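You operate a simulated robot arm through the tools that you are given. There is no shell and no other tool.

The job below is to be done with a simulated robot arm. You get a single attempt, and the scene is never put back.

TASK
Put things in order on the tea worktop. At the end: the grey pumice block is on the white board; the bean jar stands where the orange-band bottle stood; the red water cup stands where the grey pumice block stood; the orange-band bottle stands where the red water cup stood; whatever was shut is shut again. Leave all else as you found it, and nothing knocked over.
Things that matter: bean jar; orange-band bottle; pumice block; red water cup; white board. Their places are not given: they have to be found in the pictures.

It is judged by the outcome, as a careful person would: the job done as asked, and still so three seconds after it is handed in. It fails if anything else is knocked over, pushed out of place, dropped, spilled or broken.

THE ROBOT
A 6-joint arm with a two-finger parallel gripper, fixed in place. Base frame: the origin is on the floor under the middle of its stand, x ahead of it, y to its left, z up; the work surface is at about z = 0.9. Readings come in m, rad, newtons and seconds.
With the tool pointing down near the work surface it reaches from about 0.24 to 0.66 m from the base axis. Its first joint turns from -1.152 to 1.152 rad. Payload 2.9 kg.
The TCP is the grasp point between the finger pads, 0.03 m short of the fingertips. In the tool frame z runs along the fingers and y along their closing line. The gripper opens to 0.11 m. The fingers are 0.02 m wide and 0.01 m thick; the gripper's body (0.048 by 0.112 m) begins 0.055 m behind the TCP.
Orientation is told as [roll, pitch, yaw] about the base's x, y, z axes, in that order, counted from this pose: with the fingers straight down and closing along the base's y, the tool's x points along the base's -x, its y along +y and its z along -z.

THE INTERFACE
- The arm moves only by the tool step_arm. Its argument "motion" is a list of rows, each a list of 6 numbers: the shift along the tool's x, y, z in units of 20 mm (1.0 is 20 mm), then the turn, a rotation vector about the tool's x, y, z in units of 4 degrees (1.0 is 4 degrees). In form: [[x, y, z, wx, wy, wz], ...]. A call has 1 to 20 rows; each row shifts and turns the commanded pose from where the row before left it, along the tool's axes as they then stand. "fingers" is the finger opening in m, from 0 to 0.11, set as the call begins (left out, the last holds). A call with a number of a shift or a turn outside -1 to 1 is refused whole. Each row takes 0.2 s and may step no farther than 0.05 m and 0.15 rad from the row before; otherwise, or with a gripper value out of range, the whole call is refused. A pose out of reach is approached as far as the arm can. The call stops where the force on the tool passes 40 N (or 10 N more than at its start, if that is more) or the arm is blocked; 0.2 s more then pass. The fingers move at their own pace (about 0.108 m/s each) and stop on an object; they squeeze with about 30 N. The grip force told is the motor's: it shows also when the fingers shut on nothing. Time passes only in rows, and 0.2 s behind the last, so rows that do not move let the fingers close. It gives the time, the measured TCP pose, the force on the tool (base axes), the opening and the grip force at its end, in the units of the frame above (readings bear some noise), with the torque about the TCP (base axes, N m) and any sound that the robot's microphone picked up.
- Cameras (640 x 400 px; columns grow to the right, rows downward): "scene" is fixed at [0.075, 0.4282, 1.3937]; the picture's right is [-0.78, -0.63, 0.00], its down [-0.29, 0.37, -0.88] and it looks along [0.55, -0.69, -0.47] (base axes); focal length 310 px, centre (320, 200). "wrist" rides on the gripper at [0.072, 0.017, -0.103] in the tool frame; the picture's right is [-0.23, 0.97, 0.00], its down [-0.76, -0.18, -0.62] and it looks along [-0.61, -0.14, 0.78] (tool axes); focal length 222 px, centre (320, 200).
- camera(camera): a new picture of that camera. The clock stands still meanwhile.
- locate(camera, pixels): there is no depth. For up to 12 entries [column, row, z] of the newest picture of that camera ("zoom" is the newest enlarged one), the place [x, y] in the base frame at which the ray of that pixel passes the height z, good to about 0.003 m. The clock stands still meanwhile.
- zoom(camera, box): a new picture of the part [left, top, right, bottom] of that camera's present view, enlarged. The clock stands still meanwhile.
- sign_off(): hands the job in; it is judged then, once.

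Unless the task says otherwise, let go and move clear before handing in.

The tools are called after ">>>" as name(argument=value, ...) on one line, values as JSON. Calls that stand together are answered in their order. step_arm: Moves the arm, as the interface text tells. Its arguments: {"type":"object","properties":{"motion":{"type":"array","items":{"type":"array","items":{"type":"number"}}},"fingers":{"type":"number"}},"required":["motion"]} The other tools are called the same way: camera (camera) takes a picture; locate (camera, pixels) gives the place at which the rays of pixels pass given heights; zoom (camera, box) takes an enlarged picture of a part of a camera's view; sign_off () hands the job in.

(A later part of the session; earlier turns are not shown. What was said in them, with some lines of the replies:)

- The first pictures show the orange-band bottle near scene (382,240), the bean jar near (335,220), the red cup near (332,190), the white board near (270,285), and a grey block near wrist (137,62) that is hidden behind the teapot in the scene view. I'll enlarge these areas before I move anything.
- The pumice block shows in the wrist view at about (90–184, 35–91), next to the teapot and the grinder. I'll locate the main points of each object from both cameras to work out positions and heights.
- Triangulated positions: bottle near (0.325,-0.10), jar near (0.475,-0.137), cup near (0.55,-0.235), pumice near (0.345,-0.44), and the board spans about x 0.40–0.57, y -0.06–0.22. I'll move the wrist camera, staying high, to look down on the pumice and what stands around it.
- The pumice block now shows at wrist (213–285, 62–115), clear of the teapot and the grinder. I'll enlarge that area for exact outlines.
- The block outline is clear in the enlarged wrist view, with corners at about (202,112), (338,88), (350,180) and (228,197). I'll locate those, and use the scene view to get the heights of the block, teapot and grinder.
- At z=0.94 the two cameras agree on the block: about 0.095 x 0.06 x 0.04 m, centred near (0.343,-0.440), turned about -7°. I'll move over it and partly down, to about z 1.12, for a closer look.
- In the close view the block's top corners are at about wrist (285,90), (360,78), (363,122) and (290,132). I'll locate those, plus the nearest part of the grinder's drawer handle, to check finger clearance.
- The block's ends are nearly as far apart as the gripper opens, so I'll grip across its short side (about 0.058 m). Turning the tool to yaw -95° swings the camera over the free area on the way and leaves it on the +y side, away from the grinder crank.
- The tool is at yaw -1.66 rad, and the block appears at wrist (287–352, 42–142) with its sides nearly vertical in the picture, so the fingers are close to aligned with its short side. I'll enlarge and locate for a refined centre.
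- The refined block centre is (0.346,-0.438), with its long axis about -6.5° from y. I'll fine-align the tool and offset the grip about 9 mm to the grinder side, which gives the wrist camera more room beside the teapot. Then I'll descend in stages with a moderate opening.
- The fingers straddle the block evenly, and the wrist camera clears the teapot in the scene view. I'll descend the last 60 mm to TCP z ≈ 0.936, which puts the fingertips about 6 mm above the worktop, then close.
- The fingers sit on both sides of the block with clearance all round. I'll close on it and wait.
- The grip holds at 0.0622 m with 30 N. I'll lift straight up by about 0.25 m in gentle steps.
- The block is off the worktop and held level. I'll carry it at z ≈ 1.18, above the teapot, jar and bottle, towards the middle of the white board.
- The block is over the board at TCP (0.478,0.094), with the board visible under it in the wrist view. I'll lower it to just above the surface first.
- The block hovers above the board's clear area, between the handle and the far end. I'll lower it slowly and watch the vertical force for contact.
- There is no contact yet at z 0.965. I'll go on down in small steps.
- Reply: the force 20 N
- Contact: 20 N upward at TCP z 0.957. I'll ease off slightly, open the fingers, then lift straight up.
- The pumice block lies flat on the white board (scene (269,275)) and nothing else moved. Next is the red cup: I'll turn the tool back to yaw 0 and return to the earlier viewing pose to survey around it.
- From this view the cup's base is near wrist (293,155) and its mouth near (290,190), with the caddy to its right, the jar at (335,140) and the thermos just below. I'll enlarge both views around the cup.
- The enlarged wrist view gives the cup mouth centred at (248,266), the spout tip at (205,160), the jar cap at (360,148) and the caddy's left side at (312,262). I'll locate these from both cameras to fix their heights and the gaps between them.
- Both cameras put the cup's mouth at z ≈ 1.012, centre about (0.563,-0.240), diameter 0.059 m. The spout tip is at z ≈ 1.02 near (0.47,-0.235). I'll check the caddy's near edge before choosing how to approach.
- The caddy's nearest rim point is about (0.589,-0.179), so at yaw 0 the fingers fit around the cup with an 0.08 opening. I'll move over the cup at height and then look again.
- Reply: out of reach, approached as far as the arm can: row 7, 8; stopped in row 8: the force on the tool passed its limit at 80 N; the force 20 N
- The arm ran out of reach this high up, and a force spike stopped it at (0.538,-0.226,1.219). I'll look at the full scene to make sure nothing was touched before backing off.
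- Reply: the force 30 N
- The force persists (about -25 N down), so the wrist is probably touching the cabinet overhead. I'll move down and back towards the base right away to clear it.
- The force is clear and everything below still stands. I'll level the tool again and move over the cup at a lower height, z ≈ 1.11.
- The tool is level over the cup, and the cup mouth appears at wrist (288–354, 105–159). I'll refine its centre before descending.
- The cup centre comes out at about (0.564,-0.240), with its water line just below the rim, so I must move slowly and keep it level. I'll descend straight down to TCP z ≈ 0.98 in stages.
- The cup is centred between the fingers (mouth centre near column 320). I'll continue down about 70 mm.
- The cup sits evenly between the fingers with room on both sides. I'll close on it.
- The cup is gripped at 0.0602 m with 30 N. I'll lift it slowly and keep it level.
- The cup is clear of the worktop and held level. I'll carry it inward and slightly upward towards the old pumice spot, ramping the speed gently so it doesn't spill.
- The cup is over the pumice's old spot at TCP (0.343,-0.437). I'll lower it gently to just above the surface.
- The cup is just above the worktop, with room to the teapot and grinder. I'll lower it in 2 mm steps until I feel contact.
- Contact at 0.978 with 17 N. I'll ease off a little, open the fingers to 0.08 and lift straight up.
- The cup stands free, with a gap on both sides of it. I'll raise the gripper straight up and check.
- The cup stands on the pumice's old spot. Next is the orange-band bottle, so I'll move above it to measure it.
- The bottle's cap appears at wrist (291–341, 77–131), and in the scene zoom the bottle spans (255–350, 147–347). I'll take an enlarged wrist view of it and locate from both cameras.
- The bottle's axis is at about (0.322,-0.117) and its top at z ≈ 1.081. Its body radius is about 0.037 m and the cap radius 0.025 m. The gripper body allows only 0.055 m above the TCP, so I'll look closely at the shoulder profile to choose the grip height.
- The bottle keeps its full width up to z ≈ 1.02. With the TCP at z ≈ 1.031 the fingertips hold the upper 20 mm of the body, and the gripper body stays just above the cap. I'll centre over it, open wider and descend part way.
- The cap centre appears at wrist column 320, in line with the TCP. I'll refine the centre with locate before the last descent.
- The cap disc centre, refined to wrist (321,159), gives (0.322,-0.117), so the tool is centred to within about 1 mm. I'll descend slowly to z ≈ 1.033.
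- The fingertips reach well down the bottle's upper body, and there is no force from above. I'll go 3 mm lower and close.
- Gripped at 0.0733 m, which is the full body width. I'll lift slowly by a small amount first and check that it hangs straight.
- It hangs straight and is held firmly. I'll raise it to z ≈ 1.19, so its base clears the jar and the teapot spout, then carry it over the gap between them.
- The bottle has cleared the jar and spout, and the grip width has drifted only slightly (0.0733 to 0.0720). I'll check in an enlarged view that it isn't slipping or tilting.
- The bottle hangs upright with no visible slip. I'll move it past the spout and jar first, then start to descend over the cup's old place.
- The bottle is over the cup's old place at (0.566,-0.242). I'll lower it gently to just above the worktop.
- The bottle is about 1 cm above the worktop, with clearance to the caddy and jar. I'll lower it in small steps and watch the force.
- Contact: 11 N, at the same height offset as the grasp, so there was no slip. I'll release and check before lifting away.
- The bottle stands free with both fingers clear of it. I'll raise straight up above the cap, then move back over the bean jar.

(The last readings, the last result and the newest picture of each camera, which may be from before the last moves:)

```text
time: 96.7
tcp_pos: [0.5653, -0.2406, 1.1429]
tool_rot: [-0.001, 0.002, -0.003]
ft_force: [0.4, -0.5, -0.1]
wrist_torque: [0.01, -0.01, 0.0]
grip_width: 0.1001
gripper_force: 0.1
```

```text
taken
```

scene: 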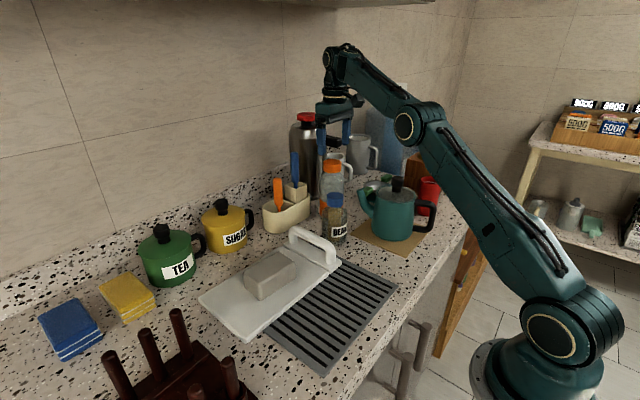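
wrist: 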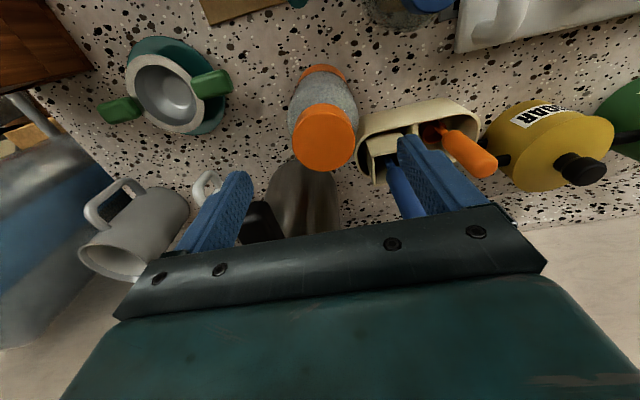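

The bottle stands upright at the cup's old place. I'll check its position, then move over the bean jar.

>>> locate(camera="wrist", pixels=[[325, 139, 1.081], [325, 136, 1.081], [292, 138, 1.081], [358, 136, 1.081]])

>>> step_arm(motion=[[0.4, 0.3, -0.1, 0, 0, 0], [0.72, 0.63, -0.15, 0, 0, 0], [0.72, 0.63, -0.15, 0, 0, 0], [0.72, 0.63, -0.15, 0, 0, 0], [0.72, 0.63, -0.15, 0, 0, 0], [0.72, 0.63, -0.15, 0, 0, 0], [0.72, 0.63, -0.15, 0, 0, 0], [0.72, 0.63, 0, 0, 0, 0], [0.4, 0.3, 0, 0, 0, 0], [0, 0, 0, 0, 0, 0]], fingers=0.1)

>>> camera(camera="wrist")

>>> zoom(camera="scene", box=[290, 160, 390, 260])

```text
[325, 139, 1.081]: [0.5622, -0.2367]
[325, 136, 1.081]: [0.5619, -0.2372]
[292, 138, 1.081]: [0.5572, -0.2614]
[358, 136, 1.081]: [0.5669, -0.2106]
```

```text
time: 98.9
tcp_pos: [0.449, -0.1432, 1.1631]
tool_rot: [0.0, 0.002, -0.002]
ft_force: [0.0, -0.8, 0.0]
wrist_torque: [-0.02, -0.07, 0.0]
grip_width: 0.1
gripper_force: 0.1
```

```text
taken
```

wrist: 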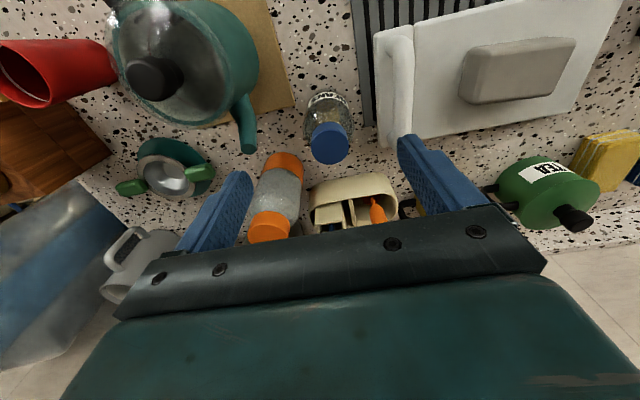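

```text
4.00 times, centred on (340, 210) of scene
```

zoom: 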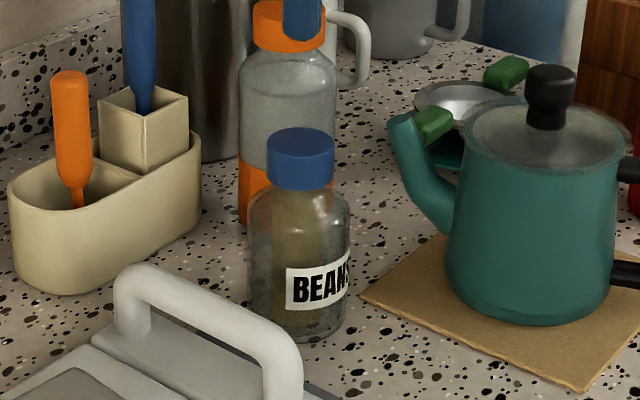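

The bottle cap locates at (0.562,-0.237), within a few millimetres of the cup's old centre. The jar shows its cap at scene zoom (300,146) and wrist (330,143), so I'll locate it precisely.

>>> locate(camera="zoom", pixels=[[300, 146, 1.02], [300, 146, 1.03], [300, 146, 1.035], [300, 342, 0.9], [248, 315, 0.9], [348, 315, 0.9], [249, 225, 0.98], [265, 155, 1.03], [335, 155, 1.03]])

>>> zoom(camera="wrist", box=[270, 60, 390, 190])

```text
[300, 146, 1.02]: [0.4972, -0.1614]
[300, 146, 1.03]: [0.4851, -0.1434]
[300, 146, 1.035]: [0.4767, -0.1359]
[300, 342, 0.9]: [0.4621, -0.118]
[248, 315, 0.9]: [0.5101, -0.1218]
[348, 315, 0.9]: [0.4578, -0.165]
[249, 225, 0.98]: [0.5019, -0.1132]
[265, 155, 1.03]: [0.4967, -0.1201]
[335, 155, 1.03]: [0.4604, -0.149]
```

```text
3.08 times, centred on (330, 125) of wrist
```

zoom: 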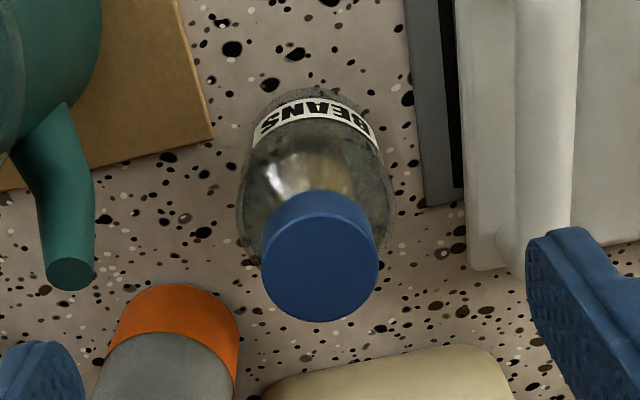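

>>> locate(camera="zoom", pixels=[[320, 267, 1.02], [320, 267, 1.03], [320, 267, 1.035], [262, 265, 1.03], [378, 265, 1.03], [238, 215, 0.97], [393, 215, 0.97], [310, 90, 0.9], [520, 230, 0.96], [470, 265, 0.92], [70, 275, 1.02], [515, 30, 0.96]])

```text
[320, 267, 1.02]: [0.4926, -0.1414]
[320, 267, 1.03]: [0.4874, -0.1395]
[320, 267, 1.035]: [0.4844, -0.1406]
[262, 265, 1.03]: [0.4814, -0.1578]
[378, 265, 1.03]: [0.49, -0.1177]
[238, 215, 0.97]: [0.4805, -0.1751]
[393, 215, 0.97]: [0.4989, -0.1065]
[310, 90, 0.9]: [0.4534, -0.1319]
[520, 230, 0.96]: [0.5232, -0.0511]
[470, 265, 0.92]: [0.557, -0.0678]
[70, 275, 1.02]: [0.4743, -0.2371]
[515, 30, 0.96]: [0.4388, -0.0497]
```

The jar's axis is at about (0.485,-0.141), radius about 0.034 m, top at z ≈ 1.031, and full width up to z ≈ 0.98. I'll centre over it and descend partway with an 0.09 opening.

>>> step_arm(motion=[[-0.6, 0.05, 0, 0, 0, 0], [-0.6, 0.05, 0, 0, 0, 0], [-0.6, 0, 0, 0, 0, 0], [0, 0, 0.6, 0, 0, 0], [0, 0, 1, 0, 0, 0], [0, 0, 1, 0, 0, 0], [0, 0, 1, 0, 0, 0], [0, 0, 0.8, 0, 0, 0], [0, 0, 0, 0, 0, 0]], fingers=0.09)

>>> camera(camera="wrist")

>>> zoom(camera="scene", box=[270, 110, 410, 260])

```text
time: 100.9
tcp_pos: [0.4859, -0.1392, 1.075]
tool_rot: [0.001, 0.001, -0.002]
ft_force: [0.4, -0.8, 0.7]
wrist_torque: [0.0, 0.02, -0.02]
grip_width: 0.0899
gripper_force: 0.1
```

```text
taken
```

wrist: 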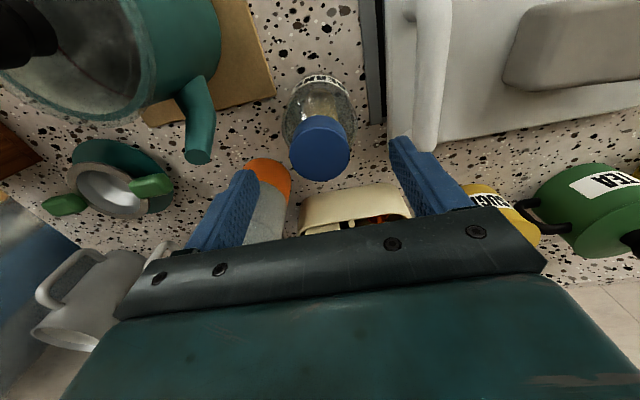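

```text
2.67 times, centred on (340, 185) of scene
```

zoom: 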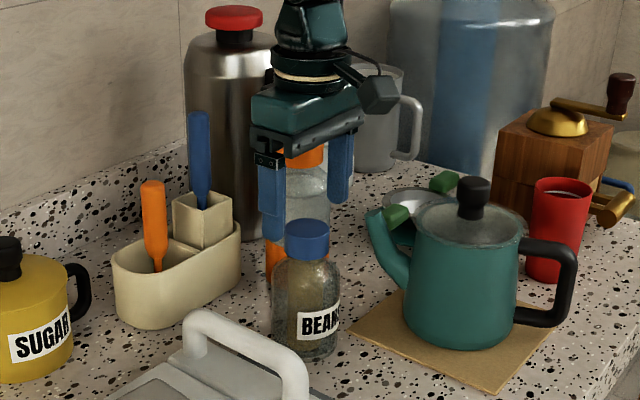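

The jar cap is centred at wrist column 320, and the bottle stands well behind the finger plane. I'll descend to z ≈ 0.982.

>>> step_arm(motion=[[0, -0.04, 0.6, 0, 0, 0], [0, 0, 0.7, 0, 0, 0], [0, 0, 0.7, 0, 0, 0], [0, 0, 0.7, 0, 0, 0], [0, 0, 0.7, 0, 0, 0], [0, 0, 0.6, 0, 0, 0], [0, 0, 0.4, 0, 0, 0], [0, 0, 0.2, 0, 0, 0], [0, 0, 0, 0, 0, 0]])

>>> camera(camera="wrist")

>>> zoom(camera="scene", box=[270, 110, 410, 260])

```text
time: 102.9
tcp_pos: [0.4855, -0.1388, 0.983]
tool_rot: [-0.001, 0.001, -0.002]
ft_force: [0.8, 0.3, 0.9]
wrist_torque: [0.0, -0.04, -0.03]
grip_width: 0.0899
gripper_force: 0.0
```

```text
taken
```

wrist: 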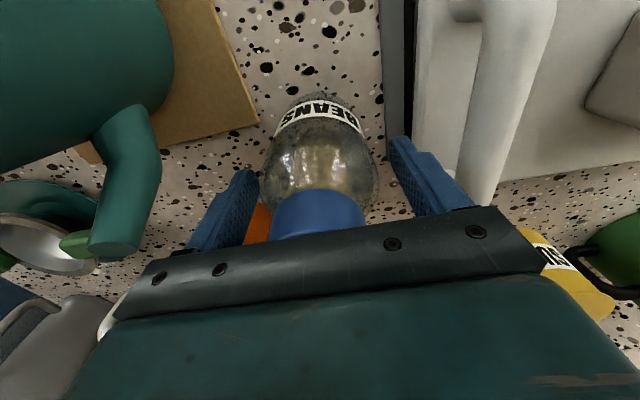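

```text
2.67 times, centred on (340, 185) of scene
```

zoom: 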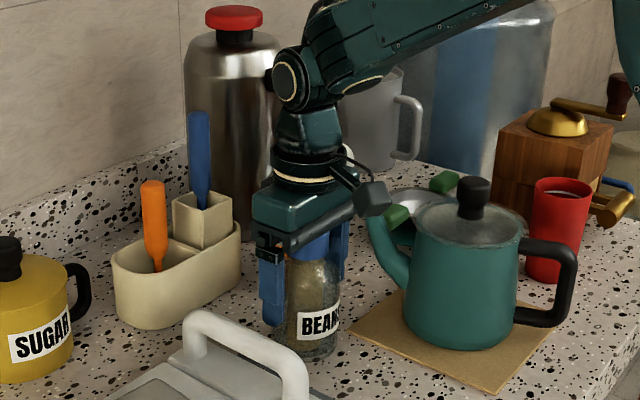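

The fingers straddle the jar evenly with no contact force. I'll close on the jar.

>>> step_arm(motion=[[0, 0, 0, 0, 0, 0], [0, 0, 0, 0, 0, 0], [0, 0, 0, 0, 0, 0], [0, 0, 0, 0, 0, 0]], fingers=0.045)

```text
time: 103.9
tcp_pos: [0.4846, -0.1401, 0.9827]
tool_rot: [0.0, 0.002, -0.001]
ft_force: [1.0, -1.2, 0.9]
wrist_torque: [-0.05, 0.02, -0.01]
grip_width: 0.0659
gripper_force: 30.1
```

The jar is held at 0.0659 m. I'll lift it slowly straight up.

>>> step_arm(motion=[[0, 0, -0.1, 0, 0, 0], [0, 0, -0.2, 0, 0, 0], [0, 0, -0.4, 0, 0, 0], [0, 0, -0.6, 0, 0, 0], [0, 0, -0.7, 0, 0, 0], [0, 0, -0.7, 0, 0, 0], [0, 0, -0.7, 0, 0, 0], [0, 0, -0.7, 0, 0, 0], [0, 0, -0.7, 0, 0, 0], [0, 0, -0.5, 0, 0, 0], [0, 0, -0.3, 0, 0, 0], [0, 0, -0.15, 0, 0, 0], [0, 0, 0, 0, 0, 0]])

>>> camera(camera="scene")

>>> camera(camera="wrist")

```text
time: 106.7
tcp_pos: [0.4838, -0.1399, 1.0972]
tool_rot: [-0.001, 0.002, -0.002]
ft_force: [-0.2, -0.4, -4.1]
wrist_torque: [0.02, 0.0, 0.0]
grip_width: 0.0663
gripper_force: 30.4
```

```text
taken
```

scene: 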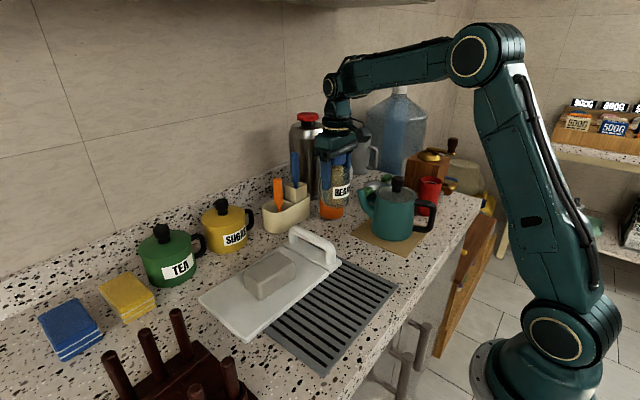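

```text
taken
```

wrist: 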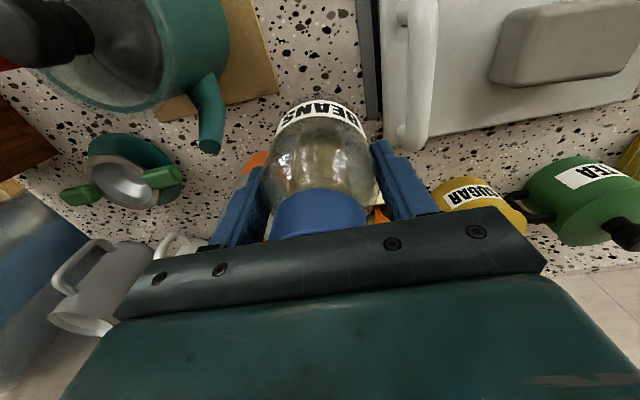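

The jar is lifted and upright. I'll carry it back to the bottle's old place at (0.322,-0.117), well clear of the teapot and the board handle.

>>> step_arm(motion=[[0.15, 0.021, 0, 0, 0, 0], [0.3, 0.043, 0, 0, 0, 0], [0.5, 0.071, 0, 0, 0, 0], [0.65, 0.092, 0, 0, 0, 0], [0.7, 0.1, 0, 0, 0, 0], [0.7, 0.1, 0, 0, 0, 0], [0.7, 0.1, 0, 0, 0, 0], [0.7, 0.1, 0, 0, 0, 0], [0.7, 0.1, 0, 0, 0, 0], [0.7, 0.1, 0, 0, 0, 0], [0.7, 0.1, 0, 0, 0, 0], [0.65, 0.092, 0, 0, 0, 0], [0.45, 0.064, 0, 0, 0, 0], [0.3, 0.043, 0, 0, 0, 0], [0.15, 0.021, 0, 0, 0, 0], [0.05, 0.005, 0, 0, 0, 0], [0, 0, 0, 0, 0, 0]])

>>> camera(camera="wrist")

>>> zoom(camera="scene", box=[300, 120, 480, 300])

```text
time: 110.3
tcp_pos: [0.3218, -0.1161, 1.097]
tool_rot: [0.0, 0.004, -0.002]
ft_force: [-0.3, 0.4, -4.5]
wrist_torque: [0.01, 0.01, 0.0]
grip_width: 0.0662
gripper_force: 30.6
```

```text
taken
```

wrist: 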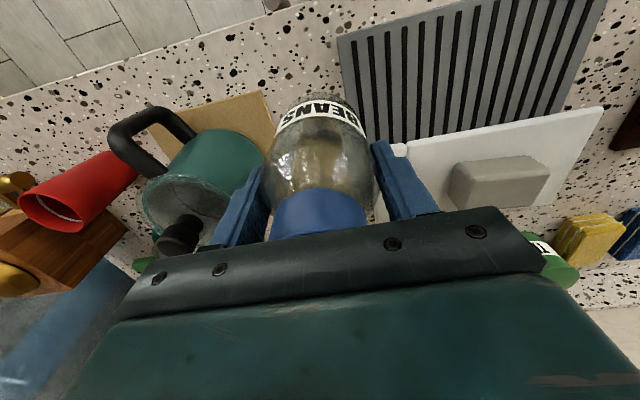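

```text
2.22 times, centred on (390, 210) of scene
```

zoom: 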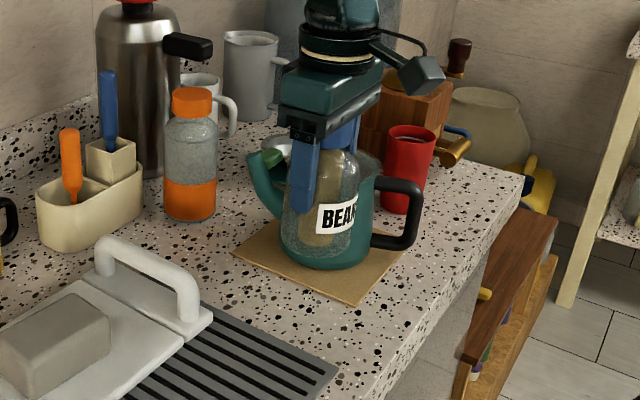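

The bottle is seen standing clear at its new place, and the jar is above its target at (0.322,-0.116). I'll lower the jar to just above the worktop.

>>> step_arm(motion=[[0, -0.05, 0.2, 0, 0, 0], [0, 0, 0.4, 0, 0, 0], [0, 0, 0.6, 0, 0, 0], [0, 0, 0.7, 0, 0, 0], [0, 0, 0.7, 0, 0, 0], [0, 0, 0.7, 0, 0, 0], [0, 0, 0.7, 0, 0, 0], [0, 0, 0.5, 0, 0, 0], [0, 0, 0.4, 0, 0, 0], [0, 0, 0.2, 0, 0, 0], [0, 0, 0.15, 0, 0, 0], [0, 0, 0, 0, 0, 0]])

>>> camera(camera="wrist")

>>> zoom(camera="scene", box=[300, 120, 480, 300])

```text
time: 112.9
tcp_pos: [0.3241, -0.1159, 0.9933]
tool_rot: [-0.001, 0.0, -0.001]
ft_force: [-1.1, -0.3, -4.9]
wrist_torque: [0.02, -0.01, -0.01]
grip_width: 0.0662
gripper_force: 30.0
```

```text
taken
```

wrist: 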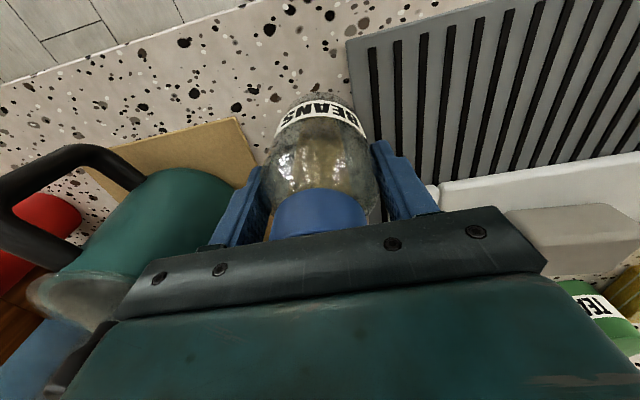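

```text
2.22 times, centred on (390, 210) of scene
```

zoom: 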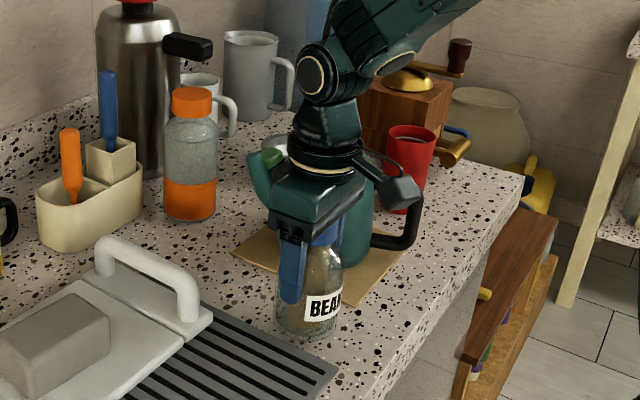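

The jar is about 1 cm up and clear of the drain mat's edge. I'll lower it in small steps until contact.

>>> step_arm(motion=[[0.02, -0.04, 0.12, 0, 0, 0], [0, 0, 0.12, 0, 0, 0], [0, 0, 0.1, 0, 0, 0], [0, 0, 0, 0, 0, 0]])

```text
time: 113.9
tcp_pos: [0.3225, -0.1186, 0.9848]
tool_rot: [0.0, 0.002, -0.001]
ft_force: [0.2, 0.1, -4.0]
wrist_torque: [0.0, -0.01, 0.0]
grip_width: 0.0663
gripper_force: 30.7
```

>>> step_arm(motion=[[0, 0, 0.08, 0, 0, 0], [0, 0, 0.06, 0, 0, 0], [0, 0, 0, 0, 0, 0]])

```text
time: 114.7
tcp_pos: [0.3216, -0.1182, 0.9834]
tool_rot: [0.002, 0.001, -0.001]
ft_force: [-1.8, -0.1, 4.5]
wrist_torque: [0.08, 0.37, -0.05]
grip_width: 0.0657
gripper_force: 30.0
```

First contact: the vertical force went from -4 N to +4.5 N. I'll go 1 mm further to seat it, then release.

>>> step_arm(motion=[[0, 0, 0.04, 0, 0, 0], [0, 0, 0, 0, 0, 0]])

>>> step_arm(motion=[[0, 0, 0, 0, 0, 0], [0, 0, 0, 0, 0, 0], [0, 0, 0, 0, 0, 0]], fingers=0.09)

>>> camera(camera="wrist")

```text
time: 115.3
tcp_pos: [0.3217, -0.1184, 0.9829]
tool_rot: [0.001, -0.002, -0.003]
ft_force: [-0.1, 1.7, 19.5]
wrist_torque: [0.25, 0.39, -0.17]
grip_width: 0.0662
gripper_force: 30.1
```

```text
time: 116.1
tcp_pos: [0.3213, -0.1185, 0.9828]
tool_rot: [0.001, 0.003, -0.003]
ft_force: [0.7, -0.2, 0.5]
wrist_torque: [0.0, 0.02, 0.01]
grip_width: 0.09
gripper_force: 0.0
```

```text
taken
```

wrist: 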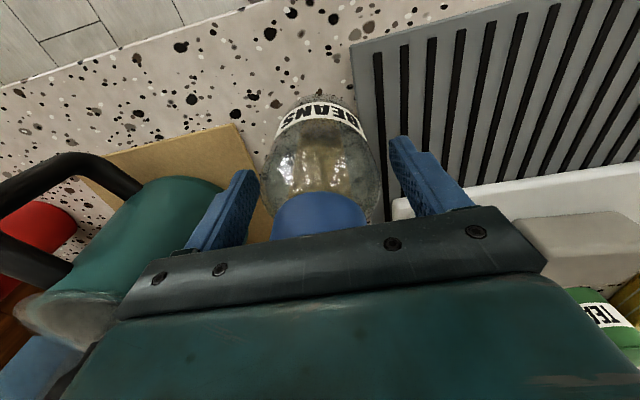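

The jar stands free with both fingers open around it. I'll lift straight up and clear, then inspect the whole worktop.

>>> step_arm(motion=[[0, 0, -0.2, 0, 0, 0], [0, 0, -0.4, 0, 0, 0], [0, 0, -0.7, 0, 0, 0], [0, 0, -1, 0, 0, 0], [0, 0, -1, 0, 0, 0], [0, 0, -1, 0, 0, 0], [0, 0, -1, 0, 0, 0], [0, 0, -1, 0, 0, 0], [0, 0, -1, 0, 0, 0], [0, 0, -1, 0, 0, 0], [0, 0, -1, 0, 0, 0], [0, 0, -1, 0, 0, 0], [0, 0, -0.7, 0, 0, 0], [0, 0, 0, 0, 0, 0]])

>>> camera(camera="wrist")

>>> camera(camera="scene")

>>> zoom(camera="scene", box=[260, 120, 480, 300])

```text
time: 119.1
tcp_pos: [0.3213, -0.1191, 1.2029]
tool_rot: [0.0, 0.002, -0.001]
ft_force: [-0.4, -0.3, 0.3]
wrist_torque: [0.01, -0.01, 0.01]
grip_width: 0.0901
gripper_force: 0.0
```

```text
taken
```

wrist: 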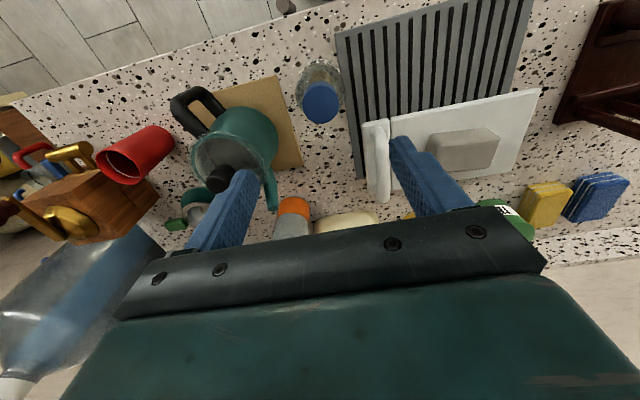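

```text
taken
```

scene: 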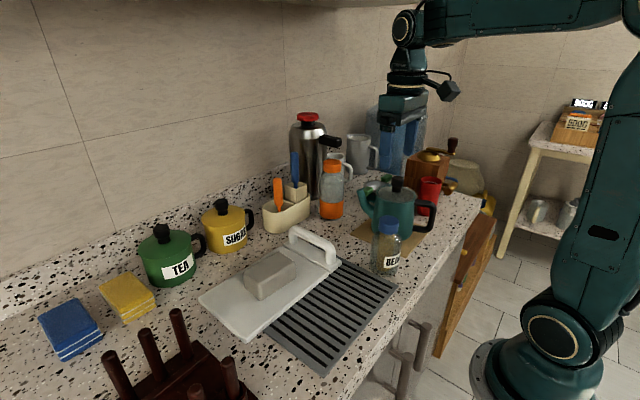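

```text
2.22 times, centred on (370, 210) of scene
```

zoom: 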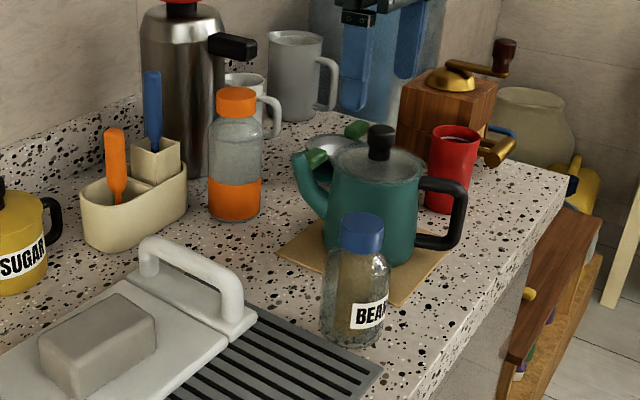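

All four objects stand upright in their new places. I'll check the positions numerically: jar target (0.322,-0.117), cup target (0.346,-0.438), bottle target (0.564,-0.240).

>>> locate(camera="wrist", pixels=[[322, 103, 1.031], [134, 162, 1.012], [121, 160, 1.012], [312, 63, 0.9]])

>>> locate(camera="zoom", pixels=[[362, 228, 1.031], [455, 134, 1.012], [237, 96, 1.081], [440, 212, 0.9], [236, 222, 0.9], [352, 345, 0.9]])

```text
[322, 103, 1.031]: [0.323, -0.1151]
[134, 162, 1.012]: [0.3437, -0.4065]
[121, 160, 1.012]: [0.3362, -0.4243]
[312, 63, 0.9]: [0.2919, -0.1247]
```

```text
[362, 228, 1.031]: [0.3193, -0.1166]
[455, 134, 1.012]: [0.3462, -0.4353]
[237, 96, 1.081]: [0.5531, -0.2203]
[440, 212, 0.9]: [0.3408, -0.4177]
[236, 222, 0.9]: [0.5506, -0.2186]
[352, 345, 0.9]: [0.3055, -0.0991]
```

The jar is at (0.322,-0.116), the cup at (0.346,-0.435) and the bottle near (0.564,-0.24). The pumice block lies on the board, everything else looks as it did at the start, and I opened nothing. The gripper is empty and well clear, so I'm handing in.

>>> sign_off()

```text
The job is handed in.
```

The worktop is rearranged as you asked and the job is handed in; I don't have the judge's result. The last pictures and position checks showed each item upright and in its place:

| Item | Now stands | Measured position (x, y in m) |
|---|---|---|
| Grey pumice block | flat on the white board | about (0.48, 0.10) |
| Red water cup | where the pumice block stood | (0.346, -0.435); target (0.346, -0.438) |
| Orange-band bottle | where the red cup stood | about (0.564, -0.24); target (0.564, -0.240) |
| Bean jar | where the bottle stood | (0.322, -0.116); target (0.322, -0.117) |

The bottle's position is less certain, because the camera readings for it differed by about 2 cm. I let go of it with the gripper at (0.565, -0.242).

- **Force stop:** on the first approach to the cup, the arm reached too far at height and stopped on a force spike of about 80 N. It was probably touching the cabinet overhead. I backed off at once, and the pictures showed nothing moved or damaged.
- **Nothing opened:** I opened nothing, so nothing needed shutting again. The cabinet door at the right was already open at the start, and I left it alone.
- **Left clear:** everything else looks as it did at the start, and the empty gripper is well above the worktop.
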